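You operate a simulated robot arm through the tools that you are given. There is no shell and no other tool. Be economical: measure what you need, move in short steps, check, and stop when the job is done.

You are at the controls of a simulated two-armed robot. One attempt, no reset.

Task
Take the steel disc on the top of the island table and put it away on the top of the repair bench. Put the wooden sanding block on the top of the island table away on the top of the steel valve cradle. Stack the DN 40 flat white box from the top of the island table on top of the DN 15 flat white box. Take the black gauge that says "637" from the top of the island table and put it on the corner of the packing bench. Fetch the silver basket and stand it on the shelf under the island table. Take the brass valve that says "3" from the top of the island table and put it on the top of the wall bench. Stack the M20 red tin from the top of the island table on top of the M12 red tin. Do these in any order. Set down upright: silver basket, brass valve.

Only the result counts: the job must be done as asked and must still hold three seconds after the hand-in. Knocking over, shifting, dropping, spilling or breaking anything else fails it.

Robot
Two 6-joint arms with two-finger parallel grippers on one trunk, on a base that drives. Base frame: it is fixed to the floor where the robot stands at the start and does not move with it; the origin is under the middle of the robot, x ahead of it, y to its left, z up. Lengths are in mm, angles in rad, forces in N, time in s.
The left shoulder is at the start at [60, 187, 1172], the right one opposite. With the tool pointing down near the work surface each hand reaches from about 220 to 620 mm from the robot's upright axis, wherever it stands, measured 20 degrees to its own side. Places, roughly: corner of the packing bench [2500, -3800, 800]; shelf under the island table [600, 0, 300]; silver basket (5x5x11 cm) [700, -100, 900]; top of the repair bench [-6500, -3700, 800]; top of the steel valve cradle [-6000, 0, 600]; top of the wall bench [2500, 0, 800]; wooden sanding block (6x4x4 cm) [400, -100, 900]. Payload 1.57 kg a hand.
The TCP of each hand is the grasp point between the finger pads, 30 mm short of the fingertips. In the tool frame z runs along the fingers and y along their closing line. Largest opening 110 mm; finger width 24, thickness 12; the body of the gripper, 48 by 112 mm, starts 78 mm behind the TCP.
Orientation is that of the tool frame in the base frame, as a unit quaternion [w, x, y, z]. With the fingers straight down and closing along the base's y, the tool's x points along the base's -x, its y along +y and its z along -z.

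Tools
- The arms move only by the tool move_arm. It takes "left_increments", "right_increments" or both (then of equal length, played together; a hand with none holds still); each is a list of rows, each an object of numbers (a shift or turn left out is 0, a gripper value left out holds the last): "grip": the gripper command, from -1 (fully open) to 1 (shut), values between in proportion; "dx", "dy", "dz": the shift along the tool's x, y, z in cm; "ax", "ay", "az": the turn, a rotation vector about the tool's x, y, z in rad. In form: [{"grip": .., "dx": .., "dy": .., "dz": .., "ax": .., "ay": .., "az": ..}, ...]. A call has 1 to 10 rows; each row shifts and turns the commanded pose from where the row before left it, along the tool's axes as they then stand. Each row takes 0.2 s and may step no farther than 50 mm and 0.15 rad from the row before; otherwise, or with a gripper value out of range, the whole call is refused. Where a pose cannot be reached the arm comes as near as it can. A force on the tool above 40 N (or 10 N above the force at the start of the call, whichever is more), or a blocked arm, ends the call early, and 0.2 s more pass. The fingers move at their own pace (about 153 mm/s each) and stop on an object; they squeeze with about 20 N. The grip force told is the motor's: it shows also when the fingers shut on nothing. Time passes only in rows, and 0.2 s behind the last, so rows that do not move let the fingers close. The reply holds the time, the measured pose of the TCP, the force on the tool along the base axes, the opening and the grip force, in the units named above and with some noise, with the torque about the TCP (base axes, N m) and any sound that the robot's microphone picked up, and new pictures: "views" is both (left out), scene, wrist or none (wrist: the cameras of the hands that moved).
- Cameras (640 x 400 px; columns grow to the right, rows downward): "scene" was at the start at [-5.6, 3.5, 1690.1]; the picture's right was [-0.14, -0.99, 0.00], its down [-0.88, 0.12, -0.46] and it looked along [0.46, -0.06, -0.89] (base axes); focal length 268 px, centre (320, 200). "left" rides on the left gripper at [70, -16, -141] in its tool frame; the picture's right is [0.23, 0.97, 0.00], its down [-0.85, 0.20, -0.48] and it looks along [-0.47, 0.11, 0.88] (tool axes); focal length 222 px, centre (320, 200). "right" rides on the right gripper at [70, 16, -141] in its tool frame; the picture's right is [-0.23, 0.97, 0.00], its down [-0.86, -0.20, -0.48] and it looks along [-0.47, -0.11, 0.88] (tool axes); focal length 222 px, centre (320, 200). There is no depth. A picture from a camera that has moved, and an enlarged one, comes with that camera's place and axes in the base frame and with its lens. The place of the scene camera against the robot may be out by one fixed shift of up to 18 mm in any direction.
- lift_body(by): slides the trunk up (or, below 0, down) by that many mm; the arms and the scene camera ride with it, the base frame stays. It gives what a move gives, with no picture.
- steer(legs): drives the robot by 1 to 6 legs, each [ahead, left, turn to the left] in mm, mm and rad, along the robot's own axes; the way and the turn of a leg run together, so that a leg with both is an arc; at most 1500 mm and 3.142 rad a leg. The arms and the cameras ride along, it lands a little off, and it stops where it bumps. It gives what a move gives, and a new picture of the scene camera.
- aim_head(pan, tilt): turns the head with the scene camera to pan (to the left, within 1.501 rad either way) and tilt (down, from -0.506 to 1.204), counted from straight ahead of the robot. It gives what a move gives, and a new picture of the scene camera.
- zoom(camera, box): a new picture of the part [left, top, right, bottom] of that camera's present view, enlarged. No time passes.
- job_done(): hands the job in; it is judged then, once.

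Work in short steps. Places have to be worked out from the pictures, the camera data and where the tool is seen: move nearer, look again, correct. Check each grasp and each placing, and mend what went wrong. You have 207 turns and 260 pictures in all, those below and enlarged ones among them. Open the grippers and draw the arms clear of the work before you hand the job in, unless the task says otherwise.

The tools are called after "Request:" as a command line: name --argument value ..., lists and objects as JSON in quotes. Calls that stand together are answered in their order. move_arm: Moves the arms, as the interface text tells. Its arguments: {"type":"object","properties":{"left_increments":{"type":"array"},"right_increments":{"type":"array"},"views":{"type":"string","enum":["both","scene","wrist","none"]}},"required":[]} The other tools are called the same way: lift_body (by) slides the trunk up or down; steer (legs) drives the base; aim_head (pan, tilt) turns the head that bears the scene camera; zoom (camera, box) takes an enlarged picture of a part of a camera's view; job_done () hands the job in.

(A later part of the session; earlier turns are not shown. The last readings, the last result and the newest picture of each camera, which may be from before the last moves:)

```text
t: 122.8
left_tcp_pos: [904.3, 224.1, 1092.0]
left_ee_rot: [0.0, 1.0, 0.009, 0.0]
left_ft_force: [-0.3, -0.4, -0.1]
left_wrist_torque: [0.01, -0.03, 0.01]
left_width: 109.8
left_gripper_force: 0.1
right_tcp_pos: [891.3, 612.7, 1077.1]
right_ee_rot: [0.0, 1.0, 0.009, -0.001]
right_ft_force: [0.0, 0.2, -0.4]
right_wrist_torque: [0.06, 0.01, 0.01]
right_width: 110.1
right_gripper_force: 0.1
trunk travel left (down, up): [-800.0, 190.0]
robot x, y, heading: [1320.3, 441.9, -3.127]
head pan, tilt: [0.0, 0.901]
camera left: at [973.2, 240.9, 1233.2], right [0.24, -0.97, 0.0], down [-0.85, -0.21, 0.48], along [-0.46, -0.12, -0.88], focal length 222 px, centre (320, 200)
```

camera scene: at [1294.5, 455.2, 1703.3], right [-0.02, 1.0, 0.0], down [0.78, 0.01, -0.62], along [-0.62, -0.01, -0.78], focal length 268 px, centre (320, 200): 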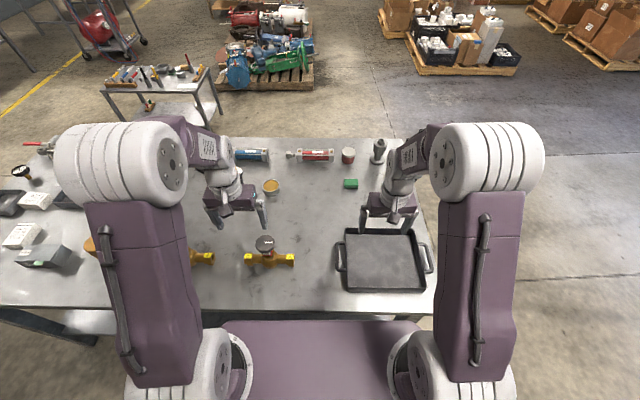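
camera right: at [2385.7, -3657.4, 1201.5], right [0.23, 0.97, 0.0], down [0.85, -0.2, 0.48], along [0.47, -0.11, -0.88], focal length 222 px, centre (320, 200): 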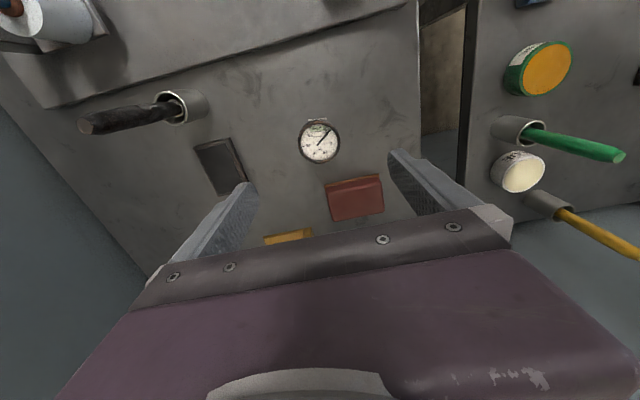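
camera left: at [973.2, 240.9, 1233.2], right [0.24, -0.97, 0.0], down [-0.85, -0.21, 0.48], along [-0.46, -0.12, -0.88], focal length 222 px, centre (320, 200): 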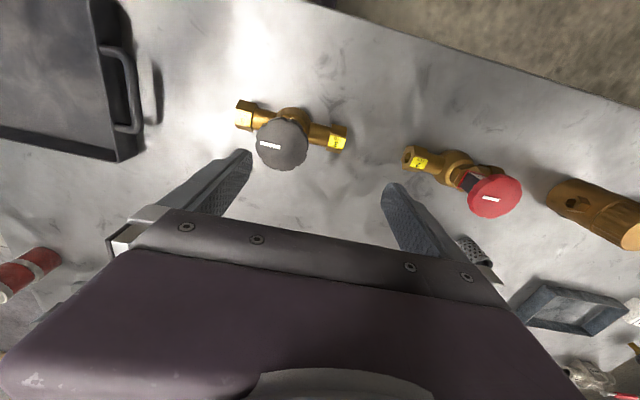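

Wheel at ≈(891,268). Move over it and look again from lower.

Request:
move_arm --left_increments '[{"dx": -1.0, "dy": -4.4}, {"dz": 4}, {"dz": 3.5}]' --views "both"

Request:
zoom --camera "scene" --box '[225, 200, 325, 280]'

```text
t: 123.6
left_tcp_pos: [895.4, 268.1, 1018.0]
left_ee_rot: [0.0, 1.0, 0.008, -0.001]
left_ft_force: [-0.1, -0.7, 0.2]
left_wrist_torque: [0.01, -0.05, 0.01]
left_width: 109.8
left_gripper_force: 0.2
right_tcp_pos: [892.0, 612.5, 1077.0]
right_ee_rot: [-0.001, 1.0, 0.01, 0.001]
right_ft_force: [-0.3, 0.0, 0.3]
right_wrist_torque: [0.02, -0.02, 0.01]
right_width: 109.6
right_gripper_force: 0.1
trunk travel left (down, up): [-800.0, 190.0]
robot x, y, heading: [1316.5, 443.2, -3.12]
head pan, tilt: [0.0, 0.901]
camera scene: at [1291.6, 454.3, 1703.3], right [-0.02, 1.0, 0.0], down [0.78, 0.01, -0.62], along [-0.62, -0.01, -0.78], focal length 268 px, centre (320, 200)
camera left: at [963.1, 284.1, 1159.7], right [0.24, -0.97, 0.0], down [-0.85, -0.22, 0.48], along [-0.46, -0.12, -0.88], focal length 222 px, centre (320, 200)
```

scene: 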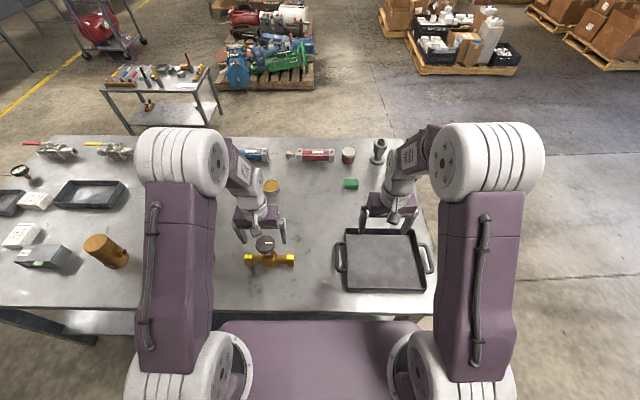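
left: 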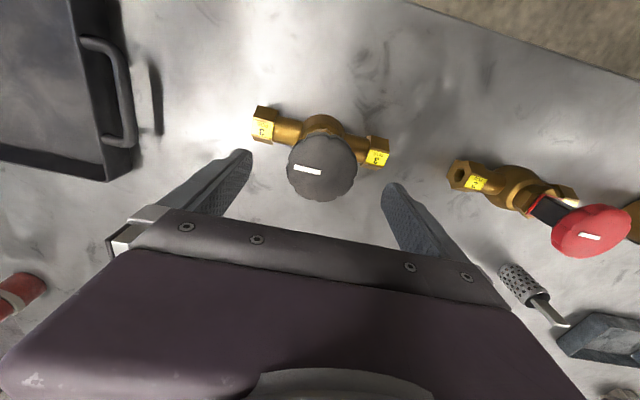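

```text
5.00 times, centred on (275, 240) of scene
camera zoom: at [1291.6, 454.3, 1703.3], right [-0.02, 1.0, 0.0], down [0.78, 0.01, -0.62], along [-0.62, -0.01, -0.78], focal length 1340 px, centre (545, 0)
```

zoom: 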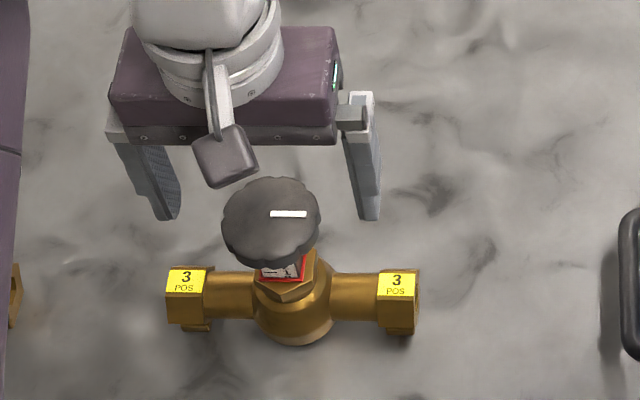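

Wheel top ≈(897,266,972). Descend to z≈955 and close on the wheel.

Request:
move_arm --left_increments '[{"dx": 0.2, "dy": 0.2, "dz": 3}, {"dz": 3.2}, {"grip": 1}, {"grip": 1}, {"grip": 1}]' --views "wrist"

Request:
zoom --camera "scene" --box '[225, 200, 325, 280]'

```text
t: 124.8
left_tcp_pos: [896.7, 266.6, 954.1]
left_ee_rot: [0.0, 1.0, 0.008, 0.001]
left_ft_force: [0.0, 0.8, -0.4]
left_wrist_torque: [0.0, 0.03, -0.04]
left_width: 57.3
left_gripper_force: 20.1
right_tcp_pos: [891.5, 613.7, 1077.2]
right_ee_rot: [0.0, 1.0, 0.01, 0.0]
right_ft_force: [0.2, 0.9, -0.2]
right_wrist_torque: [-0.01, 0.02, 0.02]
right_width: 109.9
right_gripper_force: 0.2
trunk travel left (down, up): [-800.0, 190.0]
robot x, y, heading: [1317.3, 441.6, -3.123]
head pan, tilt: [0.0, 0.901]
camera left: at [965.5, 283.9, 1098.0], right [0.24, -0.97, 0.0], down [-0.85, -0.21, 0.48], along [-0.46, -0.12, -0.88], focal length 222 px, centre (320, 200)
```

left: 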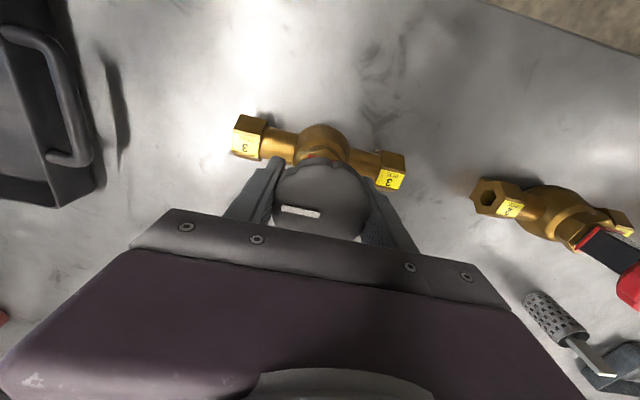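

```text
5.00 times, centred on (275, 240) of scene
camera zoom: at [1291.2, 455.5, 1703.1], right [-0.02, 1.0, 0.0], down [0.78, 0.01, -0.62], along [-0.62, -0.01, -0.78], focal length 1340 px, centre (545, 0)
```

zoom: 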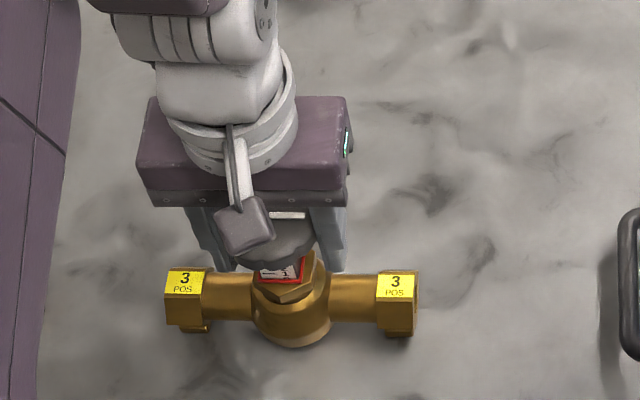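

Gripped the wheel. Test-lift a few cm and check.

Request:
move_arm --left_increments '[{"dz": -1}, {"dz": -3}, {"dz": -4}]' --views "both"

```text
t: 125.6
left_tcp_pos: [896.8, 264.0, 1033.1]
left_ee_rot: [0.001, 1.0, 0.009, 0.0]
left_ft_force: [1.1, 0.4, -7.2]
left_wrist_torque: [0.02, 0.01, -0.02]
left_width: 57.2
left_gripper_force: 19.9
right_tcp_pos: [892.3, 613.3, 1076.3]
right_ee_rot: [0.0, 1.0, 0.01, -0.001]
right_ft_force: [0.1, 0.0, 0.3]
right_wrist_torque: [0.03, 0.02, 0.0]
right_width: 109.8
right_gripper_force: 0.0
trunk travel left (down, up): [-800.0, 190.0]
robot x, y, heading: [1317.8, 443.5, -3.127]
head pan, tilt: [0.0, 0.901]
camera scene: at [1292.9, 455.6, 1703.2], right [-0.02, 1.0, 0.0], down [0.78, 0.01, -0.62], along [-0.62, -0.01, -0.78], focal length 268 px, centre (320, 200)
camera left: at [965.9, 281.2, 1174.0], right [0.24, -0.97, 0.0], down [-0.85, -0.21, 0.48], along [-0.46, -0.12, -0.88], focal length 222 px, centre (320, 200)
```

scene: 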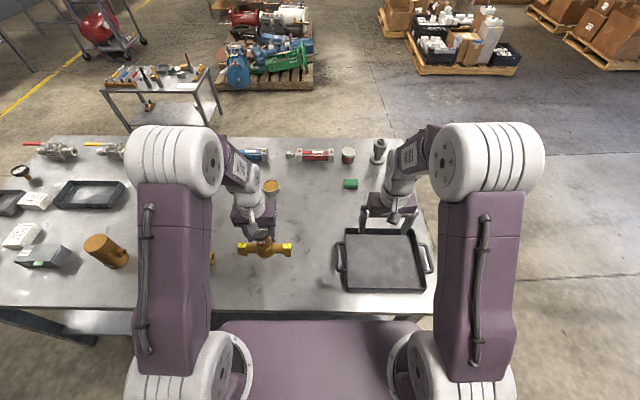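
left: 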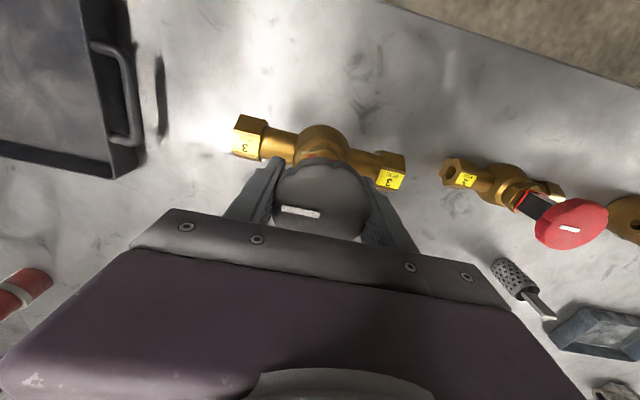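

Valve held (7 N). Raise it, back off, turn toward the wall bench.

Request:
move_arm --left_increments '[{"dz": -4}, {"dz": -4}, {"dx": 2}]' --views "none"

Request:
lift_body --by 80

Request:
steer --legs '[[-270, 190, 0], [0, 0, 1.57], [0, 0, 1.56]]'

Request:
aim_head --pan 0.2 --tilt 0.8

```text
t: 126.4
left_tcp_pos: [917.2, 266.8, 1114.5]
left_ee_rot: [-0.001, 1.0, 0.009, 0.001]
left_ft_force: [-0.4, 0.0, -7.2]
left_wrist_torque: [-0.01, 0.02, 0.01]
left_width: 57.4
left_gripper_force: 19.4
right_tcp_pos: [891.2, 613.7, 1077.2]
right_ee_rot: [0.0, 1.0, 0.009, 0.0]
right_ft_force: [-0.9, -0.7, 0.1]
right_wrist_torque: [0.0, 0.02, 0.0]
right_width: 109.7
right_gripper_force: 0.0
trunk travel left (down, up): [-800.0, 190.0]
robot x, y, heading: [1319.1, 443.6, -3.126]
head pan, tilt: [0.0, 0.901]
```

```text
t: 127.5
left_tcp_pos: [916.0, 266.0, 1194.4]
left_ee_rot: [0.001, 1.0, 0.01, 0.0]
left_ft_force: [0.8, 0.6, -7.7]
left_wrist_torque: [-0.01, 0.0, -0.02]
left_width: 57.5
left_gripper_force: 20.2
right_tcp_pos: [890.9, 613.5, 1156.9]
right_ee_rot: [0.0, 1.0, 0.009, 0.0]
right_ft_force: [-0.4, -0.2, -0.6]
right_wrist_torque: [0.0, -0.01, -0.02]
right_width: 110.3
right_gripper_force: 0.0
trunk travel left (down, up): [-880.0, 110.0]
robot x, y, heading: [1315.0, 445.9, -3.128]
head pan, tilt: [0.0, 0.901]
```

```text
t: 137.2
left_tcp_pos: [1994.8, 418.0, 1194.8]
left_ee_rot: [0.0, 0.015, 1.0, 0.0]
left_ft_force: [-0.3, -0.2, -7.5]
left_wrist_torque: [0.02, 0.01, -0.01]
left_width: 57.1
left_gripper_force: 19.9
right_tcp_pos: [2003.4, 72.5, 1156.7]
right_ee_rot: [0.0, 0.014, 1.0, 0.0]
right_ft_force: [-0.2, 0.1, 0.5]
right_wrist_torque: [0.0, -0.03, -0.02]
right_width: 109.7
right_gripper_force: 0.0
trunk travel left (down, up): [-880.0, 110.0]
robot x, y, heading: [1590.0, 257.4, -0.029]
head pan, tilt: [0.0, 0.901]
camera scene: at [1594.2, 272.8, 1783.2], right [-0.03, -1.0, 0.0], down [-0.78, 0.02, -0.62], along [0.62, -0.02, -0.78], focal length 268 px, centre (320, 200)
```

scene: 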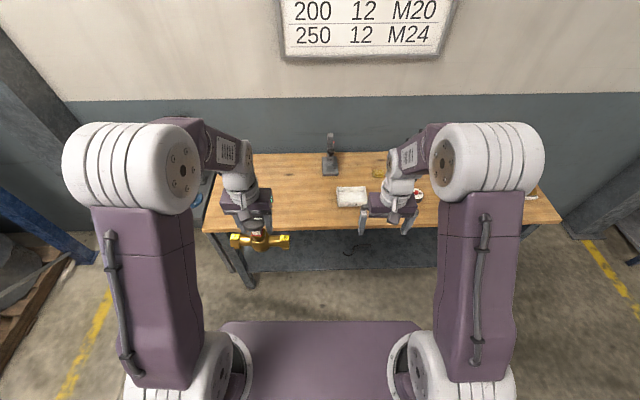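

```text
t: 138.0
left_tcp_pos: [1994.8, 417.5, 1193.6]
left_ee_rot: [0.0, 0.015, 1.0, 0.0]
left_ft_force: [0.1, -0.6, -6.4]
left_wrist_torque: [0.01, 0.01, -0.01]
left_width: 57.3
left_gripper_force: 20.1
right_tcp_pos: [2003.6, 71.3, 1155.7]
right_ee_rot: [0.001, 0.014, 1.0, 0.0]
right_ft_force: [-0.1, -0.5, -0.4]
right_wrist_torque: [0.0, 0.0, 0.01]
right_width: 110.0
right_gripper_force: 0.1
trunk travel left (down, up): [-880.0, 110.0]
robot x, y, heading: [1584.9, 260.2, -0.029]
head pan, tilt: [0.201, 0.799]
camera scene: at [1598.2, 289.1, 1791.1], right [0.17, -0.99, 0.0], down [-0.71, -0.12, -0.7], along [0.69, 0.12, -0.72], focal length 268 px, centre (320, 200)
```

scene: 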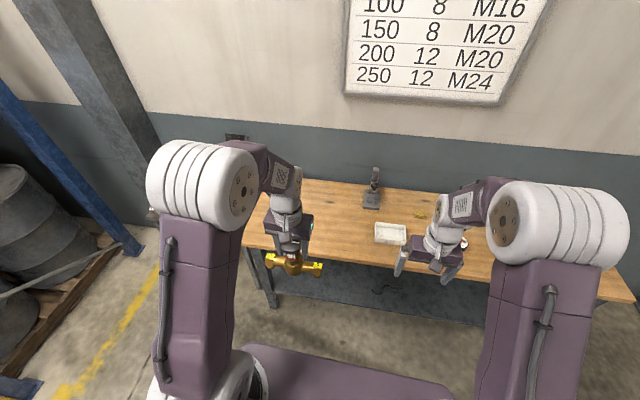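

The left part of the wall bench is free; target ≈(2370,430). Drive ahead 320.

Request:
steer --legs '[[320, 10, 0.029]]'

Request:
move_arm --left_increments '[{"dz": 4.5}, {"dz": 4.5}, {"dz": 4.5}]' --views "wrist"

```text
t: 140.1
left_tcp_pos: [2300.1, 434.3, 1196.0]
left_ee_rot: [0.001, 0.001, 1.0, 0.0]
left_ft_force: [-0.3, -0.4, -7.0]
left_wrist_torque: [-0.03, -0.01, 0.0]
left_width: 57.5
left_gripper_force: 19.3
right_tcp_pos: [2318.3, 86.8, 1157.5]
right_ee_rot: [0.001, 0.001, 1.0, 0.0]
right_ft_force: [-0.4, -1.0, -0.9]
right_wrist_torque: [-0.03, 0.0, -0.02]
right_width: 110.1
right_gripper_force: 0.2
trunk travel left (down, up): [-880.0, 110.0]
robot x, y, heading: [1899.7, 266.4, -0.002]
head pan, tilt: [0.201, 0.799]
camera scene: at [1905.9, 294.4, 1791.2], right [0.2, -0.98, 0.0], down [-0.7, -0.14, -0.7], along [0.68, 0.14, -0.72], focal length 268 px, centre (320, 200)
```

scene: 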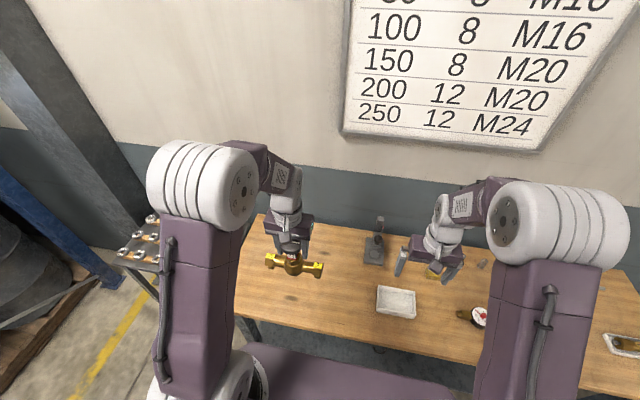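

```text
t: 140.9
left_tcp_pos: [2305.1, 432.1, 1059.6]
left_ee_rot: [-0.001, 0.001, 1.0, 0.0]
left_ft_force: [0.3, 0.4, -6.7]
left_wrist_torque: [-0.01, 0.04, 0.03]
left_width: 57.7
left_gripper_force: 19.9
right_tcp_pos: [2321.9, 88.4, 1155.8]
right_ee_rot: [-0.001, 0.0, 1.0, 0.0]
right_ft_force: [0.0, 0.0, 0.8]
right_wrist_torque: [-0.03, 0.01, 0.01]
right_width: 110.1
right_gripper_force: 0.0
trunk travel left (down, up): [-880.0, 110.0]
robot x, y, heading: [1898.3, 269.6, -0.004]
head pan, tilt: [0.201, 0.799]
camera left: at [2233.7, 415.9, 1201.5], right [-0.23, 0.97, 0.0], down [0.86, 0.2, 0.48], along [0.47, 0.11, -0.88], focal length 222 px, centre (320, 200)
```

left: 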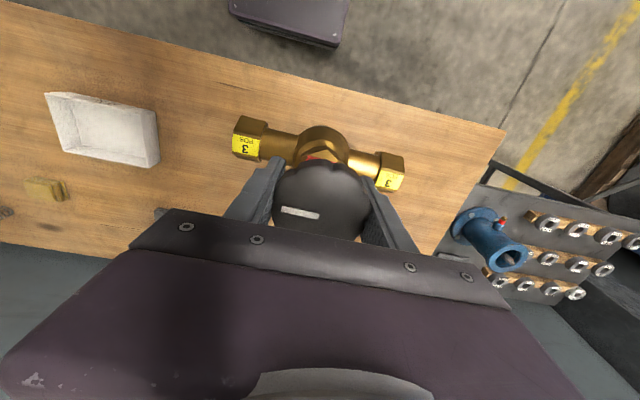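

Move 5 cm deeper over the bench and lower until contact.

Request:
move_arm --left_increments '[{"dx": -4.8}, {"dx": -1, "dz": 4}, {"dz": 3}, {"dz": 1.5}, {"dz": 0.7}, {"dz": 0.7}, {"dz": 0.5}, {"dz": 0.5}, {"dz": 0.5}, {"dz": 0.5}]' --views "wrist"

```text
t: 143.1
left_tcp_pos: [2359.6, 434.0, 939.6]
left_ee_rot: [-0.001, 0.001, 1.0, 0.0]
left_ft_force: [1.0, -0.4, -7.0]
left_wrist_torque: [0.01, 0.02, 0.0]
left_width: 57.2
left_gripper_force: 20.1
right_tcp_pos: [2320.5, 87.7, 1157.2]
right_ee_rot: [0.0, 0.0, 1.0, 0.0]
right_ft_force: [0.3, -0.6, 0.0]
right_wrist_torque: [-0.01, 0.0, -0.01]
right_width: 110.1
right_gripper_force: 0.0
trunk travel left (down, up): [-880.0, 110.0]
robot x, y, heading: [1899.7, 267.4, -0.004]
head pan, tilt: [0.201, 0.799]
camera left: at [2289.3, 417.7, 1081.5], right [-0.23, 0.97, 0.0], down [0.86, 0.2, 0.48], along [0.47, 0.11, -0.88], focal length 222 px, centre (320, 200)
```

left: 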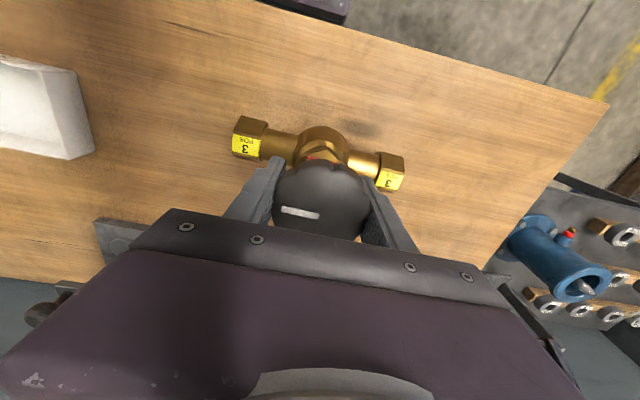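

Request:
move_arm --left_increments '[{"dz": 0.5}, {"dz": 0.5}, {"dz": 0.5}, {"dz": 0.5}, {"dz": 0.5}, {"dz": 0.5}, {"dz": 0.5}, {"dz": 0.5}, {"dz": 0.5}, {"dz": 0.5}]' --views "wrist"

```text
t: 145.0
left_tcp_pos: [2360.1, 434.7, 903.0]
left_ee_rot: [0.003, 0.001, 1.0, 0.0]
left_ft_force: [-7.3, 0.1, 24.8]
left_wrist_torque: [-0.25, 0.23, 0.02]
left_width: 57.2
left_gripper_force: 19.8
right_tcp_pos: [2316.7, 87.1, 1159.6]
right_ee_rot: [0.001, 0.001, 1.0, 0.001]
right_ft_force: [0.3, -0.5, -0.2]
right_wrist_torque: [-0.02, 0.02, 0.0]
right_width: 110.0
right_gripper_force: 0.0
trunk travel left (down, up): [-880.0, 110.0]
robot x, y, heading: [1899.5, 266.9, -0.001]
head pan, tilt: [0.201, 0.799]
stopped in row 9 (left hand): the force on the tool passed its limit (the readings are from after the stop); the commanded pose is now the measured one
camera left: at [2288.0, 417.6, 1044.9], right [-0.23, 0.97, 0.0], down [0.85, 0.2, 0.48], along [0.47, 0.11, -0.87], focal length 222 px, centre (320, 200)
```

left: 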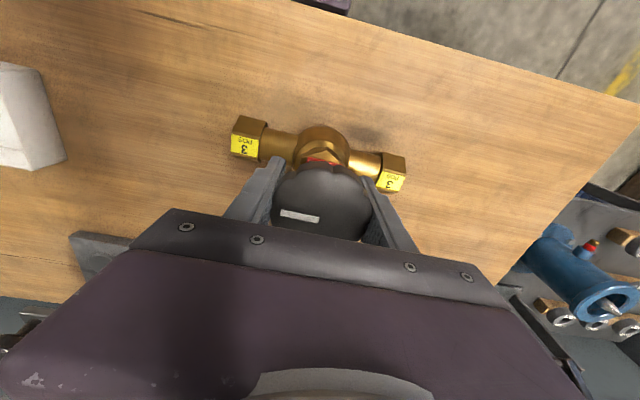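

Contact at z≈903 (bench about 800). Ease, release, and rise.

Request:
move_arm --left_increments '[{"dz": -0.1}, {"grip": 0.2}, {"grip": -0.3}, {"grip": -0.8}, {}, {"dz": -4}, {"dz": -5}, {"dz": -5}]' --views "wrist"

Request:
zoom --camera "scene" --box '[230, 210, 430, 330]'

```text
t: 146.8
left_tcp_pos: [2357.8, 436.9, 1041.9]
left_ee_rot: [0.003, 0.001, 1.0, 0.001]
left_ft_force: [-0.1, 0.5, -0.5]
left_wrist_torque: [-0.02, 0.01, 0.01]
left_width: 98.9
left_gripper_force: 0.0
right_tcp_pos: [2318.9, 86.8, 1156.6]
right_ee_rot: [0.001, 0.001, 1.0, -0.001]
right_ft_force: [-0.3, 0.1, -0.5]
right_wrist_torque: [-0.01, -0.02, -0.02]
right_width: 110.2
right_gripper_force: 0.0
trunk travel left (down, up): [-880.0, 110.0]
robot x, y, heading: [1899.2, 265.0, -0.005]
head pan, tilt: [0.201, 0.799]
camera left: at [2286.9, 420.4, 1183.0], right [-0.23, 0.97, 0.0], down [0.85, 0.2, 0.48], along [0.47, 0.11, -0.88], focal length 222 px, centre (320, 200)
```

left: 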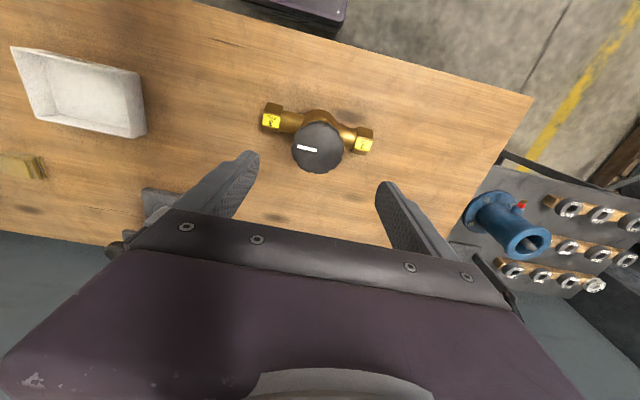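

```text
3.20 times, centred on (330, 270) of scene
camera zoom: at [1906.8, 293.9, 1791.1], right [0.2, -0.98, 0.0], down [-0.7, -0.14, -0.7], along [0.68, 0.14, -0.72], focal length 858 px, centre (288, -24)
```

zoom: 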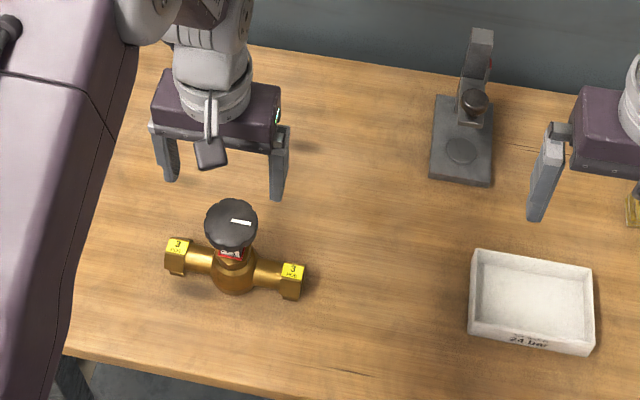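

Valve stands upright on the wall bench. Now back off, turn to the island table's far side and line the right hand up with the silver basket (≈(707,-126)).

Request:
move_arm --left_increments '[{"dz": -4, "dx": 2}, {"dz": -3, "dx": 3}, {"dx": 4}]' --views "none"

Request:
steer --legs '[[-310, 0, 0], [0, 0, 1.57], [0, 0, 1.573], [0, 580, 0]]'

Request:
aim_head --pan 0 --tilt 0.85

```text
t: 147.6
left_tcp_pos: [2268.2, 435.5, 1111.5]
left_ee_rot: [0.002, 0.001, 1.0, -0.001]
left_ft_force: [0.4, 0.1, -0.6]
left_wrist_torque: [0.01, -0.04, -0.03]
left_width: 99.1
left_gripper_force: 0.0
right_tcp_pos: [2318.9, 87.1, 1157.5]
right_ee_rot: [0.001, 0.0, 1.0, 0.001]
right_ft_force: [-0.1, -0.5, -0.3]
right_wrist_torque: [0.01, 0.01, 0.0]
right_width: 110.2
right_gripper_force: 0.0
trunk travel left (down, up): [-880.0, 110.0]
robot x, y, heading: [1898.9, 267.1, -0.002]
head pan, tilt: [0.201, 0.799]
```

```text
t: 160.1
left_tcp_pos: [1164.8, -451.3, 1110.8]
left_ee_rot: [0.001, 0.999, -0.034, -0.003]
left_ft_force: [-0.5, 0.1, -0.2]
left_wrist_torque: [-0.03, -0.01, -0.02]
left_width: 99.0
left_gripper_force: 0.0
right_tcp_pos: [1136.5, -101.4, 1157.7]
right_ee_rot: [0.0, 0.999, -0.034, 0.0]
right_ft_force: [0.3, 0.4, 0.0]
right_wrist_torque: [-0.01, 0.01, 0.02]
right_width: 110.1
right_gripper_force: 0.1
trunk travel left (down, up): [-880.0, 110.0]
robot x, y, heading: [1545.7, -309.9, 3.076]
head pan, tilt: [0.201, 0.799]
camera scene: at [1515.9, -309.0, 1791.2], right [-0.13, 0.99, 0.0], down [0.71, 0.09, -0.7], along [-0.69, -0.09, -0.72], focal length 268 px, centre (320, 200)
```

scene: 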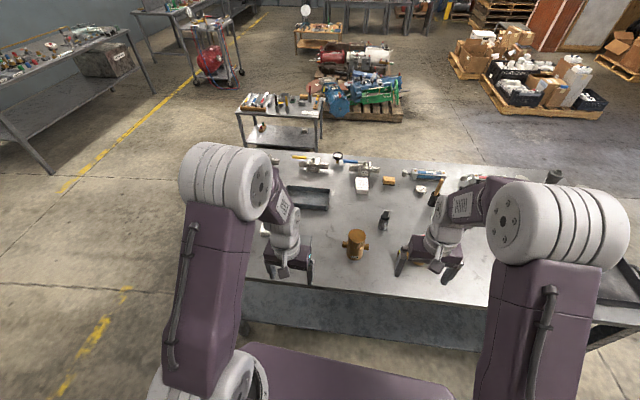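

```text
t: 160.8
left_tcp_pos: [1163.7, -452.8, 1111.4]
left_ee_rot: [0.0, 0.999, -0.034, -0.003]
left_ft_force: [0.1, -0.5, 0.5]
left_wrist_torque: [0.0, 0.01, 0.02]
left_width: 99.1
left_gripper_force: 0.0
right_tcp_pos: [1137.6, -103.6, 1155.7]
right_ee_rot: [0.0, 0.999, -0.035, 0.001]
right_ft_force: [0.3, 0.3, 0.5]
right_wrist_torque: [-0.01, -0.02, 0.0]
right_width: 110.0
right_gripper_force: 0.0
trunk travel left (down, up): [-880.0, 110.0]
robot x, y, heading: [1545.8, -310.5, 3.073]
head pan, tilt: [0.0, 0.85]
camera scene: at [1517.7, -295.3, 1787.1], right [0.07, 1.0, 0.0], down [0.75, -0.05, -0.66], along [-0.66, 0.05, -0.75], focal length 268 px, centre (320, 200)
```

scene: 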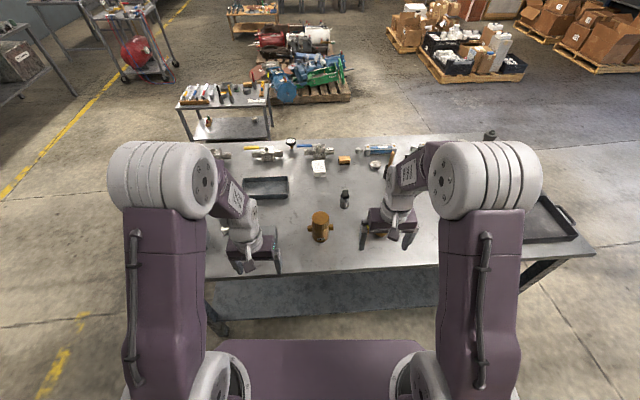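

Request:
steer --legs '[[0, 0, 0.068], [220, 0, 0]]'

Request:
zoom --camera "scene" --box '[270, 170, 430, 270]'

```text
t: 163.0
left_tcp_pos: [957.4, -480.3, 1112.1]
left_ee_rot: [0.0, 1.0, 0.002, -0.003]
left_ft_force: [0.4, -0.1, -0.1]
left_wrist_torque: [0.02, 0.0, -0.02]
left_width: 99.0
left_gripper_force: 0.1
right_tcp_pos: [905.7, -133.2, 1157.6]
right_ee_rot: [0.0, 1.0, 0.002, -0.002]
right_ft_force: [-1.1, 0.2, -0.8]
right_wrist_torque: [0.01, 0.03, -0.03]
right_width: 110.0
right_gripper_force: 0.1
trunk travel left (down, up): [-880.0, 110.0]
robot x, y, heading: [1324.8, -309.3, -3.135]
head pan, tilt: [0.0, 0.85]
camera scene: at [1301.9, -296.2, 1787.2], right [0.0, 1.0, 0.0], down [0.75, 0.0, -0.66], along [-0.66, 0.0, -0.75], focal length 268 px, centre (320, 200)
```

scene: 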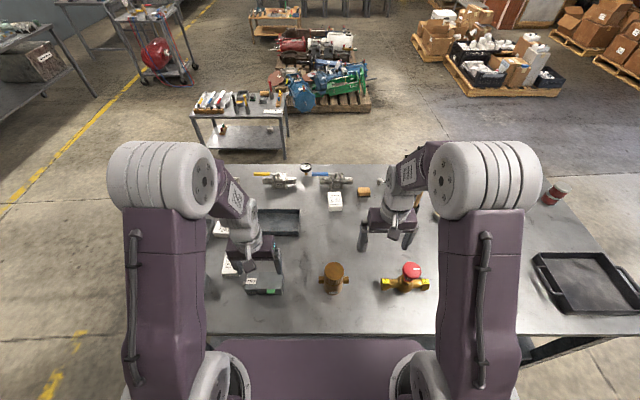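

```text
4.00 times, centred on (350, 220) of scene
camera zoom: at [1301.9, -296.2, 1787.2], right [0.0, 1.0, 0.0], down [0.75, 0.0, -0.66], along [-0.66, 0.0, -0.75], focal length 1072 px, centre (200, 120)
```

zoom: 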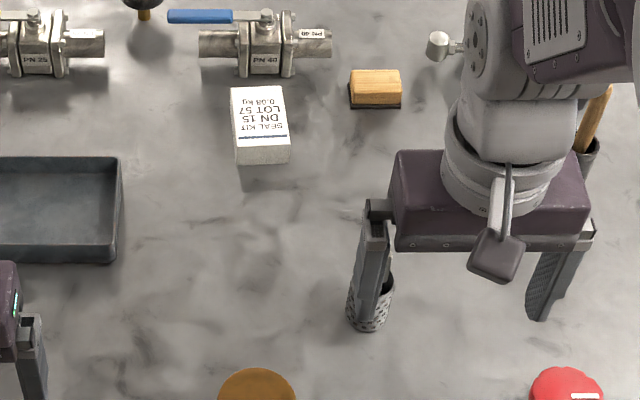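

Lower the trunk 80, tilt the right tool 45° forward and look with the wrist camera.

Request:
lift_body --by -80

Request:
move_arm --right_increments '[{"ay": -0.14}, {"ay": -0.14}, {"ay": -0.14}, {"ay": -0.14}, {"ay": -0.14}, {"ay": -0.085}]' --views "both"

```text
t: 164.1
left_tcp_pos: [956.2, -480.7, 1030.4]
left_ee_rot: [-0.001, 1.0, 0.002, -0.002]
left_ft_force: [0.1, -0.4, 0.3]
left_wrist_torque: [0.03, 0.03, 0.0]
left_width: 98.7
left_gripper_force: 0.0
right_tcp_pos: [902.4, -133.1, 1076.7]
right_ee_rot: [0.0, 1.0, 0.002, -0.001]
right_ft_force: [1.1, 0.0, -0.2]
right_wrist_torque: [0.03, 0.0, 0.01]
right_width: 110.2
right_gripper_force: 0.0
trunk travel left (down, up): [-800.0, 190.0]
robot x, y, heading: [1327.1, -309.3, -3.137]
head pan, tilt: [0.0, 0.85]
```

```text
t: 165.5
left_tcp_pos: [952.9, -479.9, 1029.6]
left_ee_rot: [0.0, 1.0, 0.002, -0.002]
left_ft_force: [0.6, -0.3, -0.1]
left_wrist_torque: [0.0, 0.0, -0.04]
left_width: 99.1
left_gripper_force: 0.1
right_tcp_pos: [872.6, -137.9, 1074.0]
right_ee_rot: [0.002, 0.924, 0.003, -0.383]
right_ft_force: [0.2, 0.1, 0.4]
right_wrist_torque: [0.01, -0.02, -0.01]
right_width: 110.1
right_gripper_force: 0.0
right hand out of reach, approached as far as the arm can: row 3, 5, 6
trunk travel left (down, up): [-800.0, 190.0]
robot x, y, heading: [1322.7, -309.6, -3.138]
head pan, tilt: [0.0, 0.85]
camera scene: at [1295.2, -296.5, 1707.1], right [0.0, 1.0, 0.0], down [0.75, 0.0, -0.66], along [-0.66, 0.0, -0.75], focal length 268 px, centre (320, 200)
camera right: at [1022.0, -154.1, 1125.9], right [-0.16, -0.97, 0.16], down [-0.27, 0.2, 0.94], along [-0.95, 0.1, -0.29], focal length 222 px, centre (320, 200)
```

scene: 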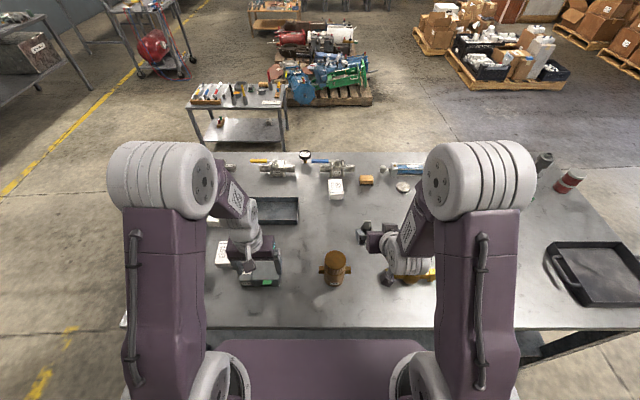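
right: 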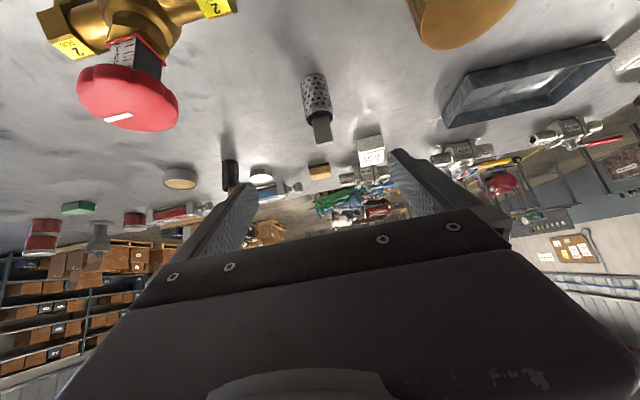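

Basket is seen ahead at roughly (745,-145). Move nearer along the tool and refine.

Request:
move_arm --right_increments '[{"dx": 1, "dy": 0.3, "dz": 4.4}, {"dx": 1, "dy": 0.2, "dz": 4.4}, {"dx": 1, "dy": 0.2, "dz": 4.3}]' --views "wrist"

Request:
zoom --camera "scene" --box '[310, 180, 430, 260]'

```text
t: 166.3
left_tcp_pos: [954.3, -481.2, 1030.4]
left_ee_rot: [-0.001, 1.0, 0.002, -0.002]
left_ft_force: [-0.1, 0.4, -0.2]
left_wrist_torque: [0.0, 0.03, -0.03]
left_width: 98.9
left_gripper_force: 0.1
right_tcp_pos: [804.2, -145.8, 961.5]
right_ee_rot: [0.001, 0.924, 0.002, -0.383]
right_ft_force: [0.2, 0.3, -0.4]
right_wrist_torque: [0.01, -0.02, 0.01]
right_width: 109.9
right_gripper_force: 0.0
trunk travel left (down, up): [-800.0, 190.0]
robot x, y, heading: [1322.5, -310.6, -3.137]
head pan, tilt: [0.0, 0.85]
camera right: at [953.2, -162.1, 1012.1], right [-0.16, -0.97, 0.16], down [-0.27, 0.2, 0.94], along [-0.95, 0.1, -0.29], focal length 222 px, centre (320, 200)
```

right: 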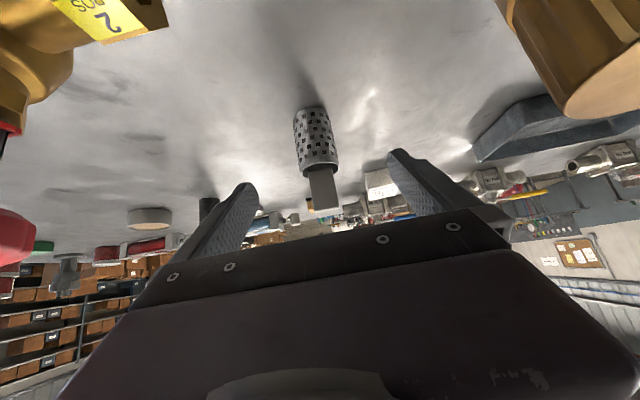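

```text
5.00 times, centred on (370, 220) of scene
camera zoom: at [1296.7, -296.3, 1707.2], right [0.0, 1.0, 0.0], down [0.75, 0.0, -0.66], along [-0.66, 0.0, -0.75], focal length 1340 px, centre (70, 100)
```

zoom: 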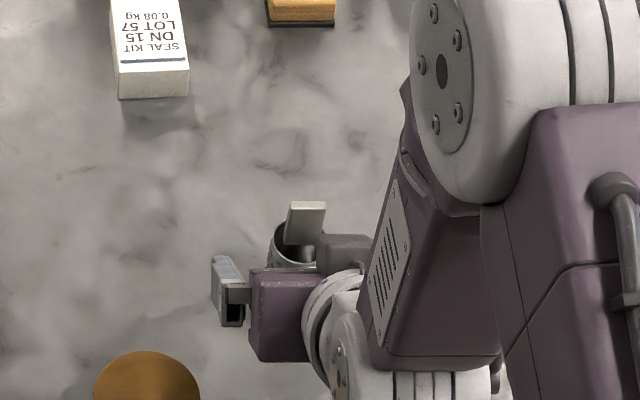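

Basket cup (z 850–911) at ≈(746,-144). Approach along the tool and grip the cup at z≈892.

Request:
move_arm --right_increments '[{"dx": 0.4, "dz": 4.5}, {"dx": 0.4, "dz": 3.0}, {"dz": 1.4}]' --views "wrist"

Request:
zoom --camera "scene" --box '[310, 180, 430, 260]'

```text
t: 167.1
left_tcp_pos: [954.9, -480.8, 1030.4]
left_ee_rot: [0.001, 1.0, 0.002, -0.002]
left_ft_force: [-0.9, 0.2, -0.2]
left_wrist_torque: [0.0, -0.02, -0.01]
left_width: 98.9
left_gripper_force: 0.0
right_tcp_pos: [745.9, -148.6, 892.5]
right_ee_rot: [0.001, 0.924, 0.002, -0.382]
right_ft_force: [0.7, -0.1, -0.5]
right_wrist_torque: [-0.03, 0.06, 0.01]
right_width: 110.0
right_gripper_force: 0.1
trunk travel left (down, up): [-800.0, 190.0]
robot x, y, heading: [1320.0, -308.3, -3.144]
head pan, tilt: [0.0, 0.85]
camera right: at [896.2, -164.9, 942.8], right [-0.16, -0.97, 0.16], down [-0.27, 0.2, 0.94], along [-0.95, 0.1, -0.29], focal length 222 px, centre (320, 200)
```

right: 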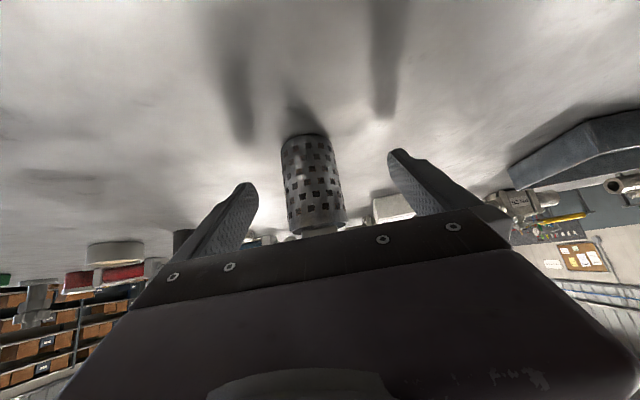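

```text
5.00 times, centred on (370, 220) of scene
camera zoom: at [1297.7, -296.6, 1707.2], right [0.0, 1.0, 0.0], down [0.75, 0.0, -0.66], along [-0.66, 0.0, -0.75], focal length 1340 px, centre (70, 100)
```

zoom: 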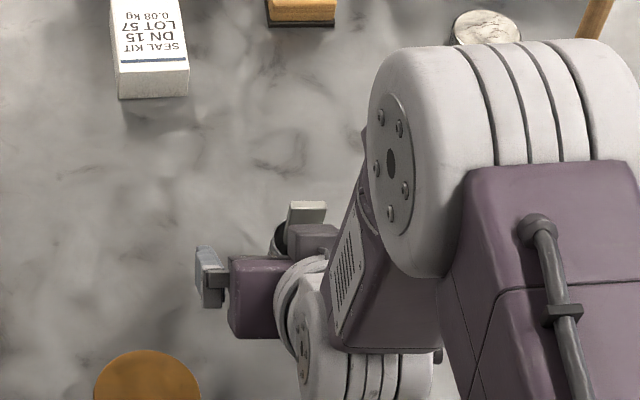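

Request:
move_arm --right_increments '[{"dx": -0.2, "dy": -0.4, "dz": 0.3}, {"grip": 1}, {"grip": 1}, {"grip": 1}, {"grip": 1}]' --views "wrist"

```text
t: 168.3
left_tcp_pos: [954.6, -480.6, 1031.2]
left_ee_rot: [0.0, 1.0, 0.001, -0.001]
left_ft_force: [0.3, -0.4, -0.5]
left_wrist_torque: [0.0, 0.0, 0.01]
left_width: 98.8
left_gripper_force: 0.1
right_tcp_pos: [742.5, -143.6, 891.4]
right_ee_rot: [0.001, 0.924, 0.002, -0.383]
right_ft_force: [-0.3, -0.1, -0.6]
right_wrist_torque: [-0.02, -0.01, 0.01]
right_width: 40.6
right_gripper_force: 19.9
trunk travel left (down, up): [-800.0, 190.0]
robot x, y, heading: [1324.8, -309.1, -3.134]
head pan, tilt: [0.0, 0.85]
camera right: at [891.3, -159.7, 942.4], right [-0.16, -0.97, 0.16], down [-0.27, 0.2, 0.94], along [-0.95, 0.1, -0.29], focal length 222 px, centre (320, 200)
```

right: 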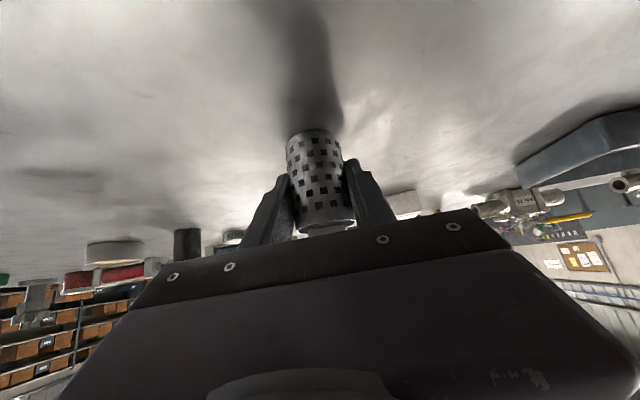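

Gripped (40.6 mm). Lift straight up, then back away to x≈1700.

Request:
move_arm --right_increments '[{"dx": -1, "dz": -1}, {"dx": -3.4, "dz": -3.4}, {"dx": -3.4, "dz": -3.4}, {"dx": -3.4, "dz": -3.4}, {"dx": -3.4, "dz": -3.4}]' --views "wrist"

Request:
steer --legs '[[-400, 0, 0]]'

```text
t: 169.5
left_tcp_pos: [955.4, -480.2, 1030.4]
left_ee_rot: [0.0, 1.0, 0.002, -0.002]
left_ft_force: [0.0, -0.3, 0.1]
left_wrist_torque: [-0.01, 0.0, 0.02]
left_width: 99.2
left_gripper_force: 0.1
right_tcp_pos: [740.2, -140.8, 1099.5]
right_ee_rot: [0.001, 0.924, 0.003, -0.382]
right_ft_force: [0.2, -0.3, -0.4]
right_wrist_torque: [0.01, 0.01, -0.04]
right_width: 40.5
right_gripper_force: 20.0
trunk travel left (down, up): [-800.0, 190.0]
robot x, y, heading: [1324.4, -311.7, -3.135]
head pan, tilt: [0.0, 0.85]
camera right: at [890.2, -157.9, 1150.2], right [-0.16, -0.97, 0.16], down [-0.27, 0.2, 0.94], along [-0.95, 0.1, -0.29], focal length 222 px, centre (320, 200)
```

right: 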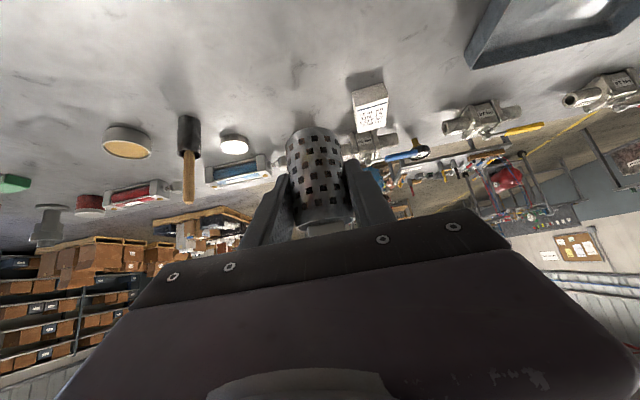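

```text
t: 172.0
left_tcp_pos: [1357.1, -479.6, 1030.7]
left_ee_rot: [0.0, 1.0, 0.003, -0.002]
left_ft_force: [-0.3, 0.2, -0.6]
left_wrist_torque: [0.01, 0.0, 0.0]
left_width: 99.0
left_gripper_force: 0.1
right_tcp_pos: [1141.2, -140.5, 1096.9]
right_ee_rot: [0.001, 0.924, 0.002, -0.381]
right_ft_force: [0.5, 0.2, -0.2]
right_wrist_torque: [-0.02, -0.02, 0.01]
right_width: 40.6
right_gripper_force: 19.8
trunk travel left (down, up): [-800.0, 190.0]
robot x, y, heading: [1725.6, -307.4, -3.134]
head pan, tilt: [0.0, 0.85]
camera scene: at [1698.6, -294.7, 1707.1], right [-0.01, 1.0, 0.0], down [0.75, 0.0, -0.66], along [-0.66, 0.0, -0.75], focal length 268 px, centre (320, 200)
```

scene: 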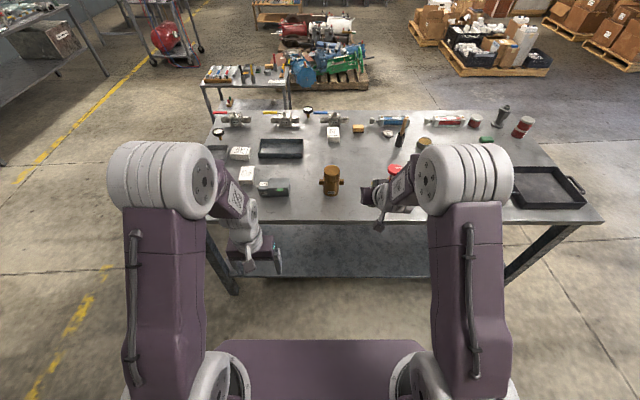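

Shelf looks empty from here (far edge x≈1020). Lower the trunk so the basket goes to shelf height, still clear of the table edge.

Request:
lift_body --by -660

Request:
aim_head --pan 0 --tilt 0.6

Request:
zoom --camera "right" --box '[0, 0, 640, 400]'

```text
refused: -660 is not a number from -400 to 400
```

```text
t: 172.8
left_tcp_pos: [1359.1, -480.0, 1030.6]
left_ee_rot: [0.0, 1.0, 0.003, -0.001]
left_ft_force: [0.5, -0.8, -0.1]
left_wrist_torque: [0.03, 0.05, -0.03]
left_width: 99.0
left_gripper_force: 0.0
right_tcp_pos: [1142.1, -140.9, 1098.4]
right_ee_rot: [0.001, 0.924, 0.002, -0.382]
right_ft_force: [-0.1, 0.1, -0.6]
right_wrist_torque: [-0.01, 0.03, 0.0]
right_width: 40.7
right_gripper_force: 20.0
trunk travel left (down, up): [-800.0, 190.0]
robot x, y, heading: [1727.6, -307.1, -3.139]
head pan, tilt: [0.0, 0.6]
camera scene: at [1691.0, -294.7, 1728.0], right [-0.01, 1.0, 0.0], down [0.57, 0.0, -0.82], along [-0.82, 0.0, -0.57], focal length 268 px, centre (320, 200)
```

scene: 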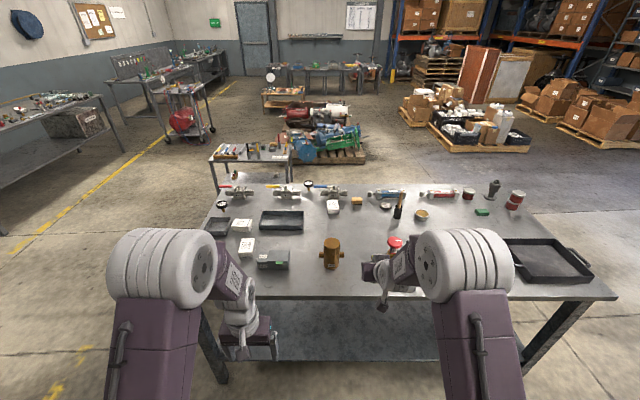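

```text
1.00 times, centred on (320, 200) of right
camera zoom: at [1292.2, -156.7, 1149.5], right [-0.15, -0.97, 0.16], down [-0.27, 0.2, 0.94], along [-0.95, 0.1, -0.29], focal length 222 px, centre (320, 200)
```

zoom: 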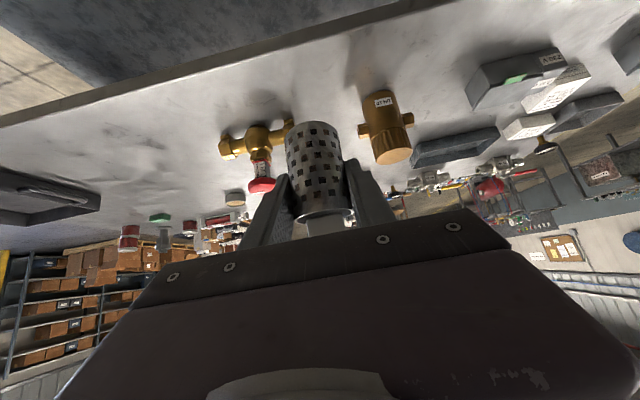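

Request:
lift_body --by -400

Request:
lift_body --by -240

Request:
zoom --camera "right" --box '[0, 0, 640, 400]'

Request:
zoom --camera "scene" --box '[0, 0, 640, 400]'

```text
t: 176.6
left_tcp_pos: [1357.6, -478.9, 630.6]
left_ee_rot: [0.0, 1.0, 0.002, -0.002]
left_ft_force: [0.0, 0.2, 0.0]
left_wrist_torque: [0.0, -0.01, 0.01]
left_width: 98.8
left_gripper_force: 0.0
right_tcp_pos: [1142.3, -139.7, 697.5]
right_ee_rot: [0.001, 0.924, 0.002, -0.383]
right_ft_force: [0.1, -0.6, -0.4]
right_wrist_torque: [0.02, -0.02, 0.04]
right_width: 40.7
right_gripper_force: 20.3
trunk travel left (down, up): [-400.0, 590.0]
robot x, y, heading: [1723.7, -307.9, -3.135]
head pan, tilt: [0.0, 0.6]
```

```text
t: 179.1
left_tcp_pos: [1357.5, -479.9, 391.0]
left_ee_rot: [-0.001, 1.0, 0.003, -0.002]
left_ft_force: [-0.5, -0.3, 1.0]
left_wrist_torque: [0.0, 0.04, 0.02]
left_width: 98.9
left_gripper_force: 0.0
right_tcp_pos: [1140.5, -141.8, 459.9]
right_ee_rot: [0.001, 0.924, 0.002, -0.382]
right_ft_force: [-0.1, -0.8, -0.7]
right_wrist_torque: [-0.03, 0.01, -0.01]
right_width: 40.8
right_gripper_force: 20.1
trunk travel left (down, up): [-160.0, 830.0]
robot x, y, heading: [1728.7, -305.9, -3.139]
head pan, tilt: [0.0, 0.6]
```

```text
1.00 times, centred on (320, 200) of right
camera zoom: at [1291.7, -156.7, 509.3], right [-0.15, -0.97, 0.16], down [-0.27, 0.2, 0.94], along [-0.95, 0.1, -0.29], focal length 222 px, centre (320, 200)
```

zoom: 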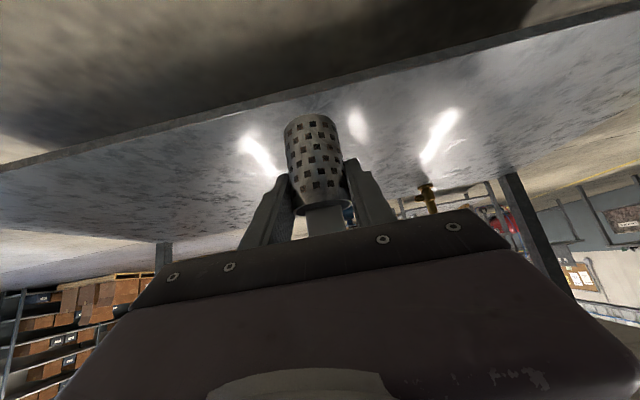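

```text
1.00 times, centred on (320, 200) of scene
camera zoom: at [1690.2, -294.8, 1088.1], right [-0.01, 1.0, 0.0], down [0.56, 0.0, -0.83], along [-0.83, 0.0, -0.56], focal length 268 px, centre (320, 200)
```

zoom: 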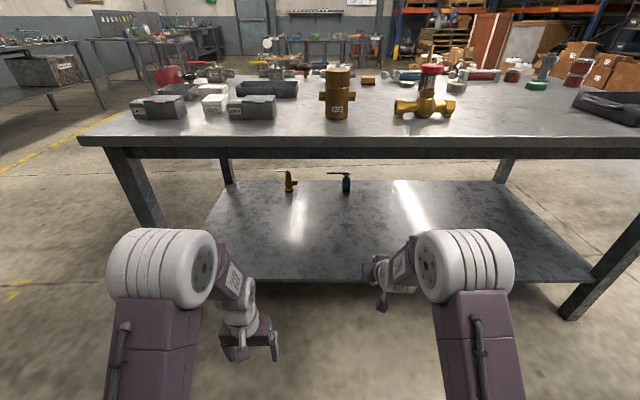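

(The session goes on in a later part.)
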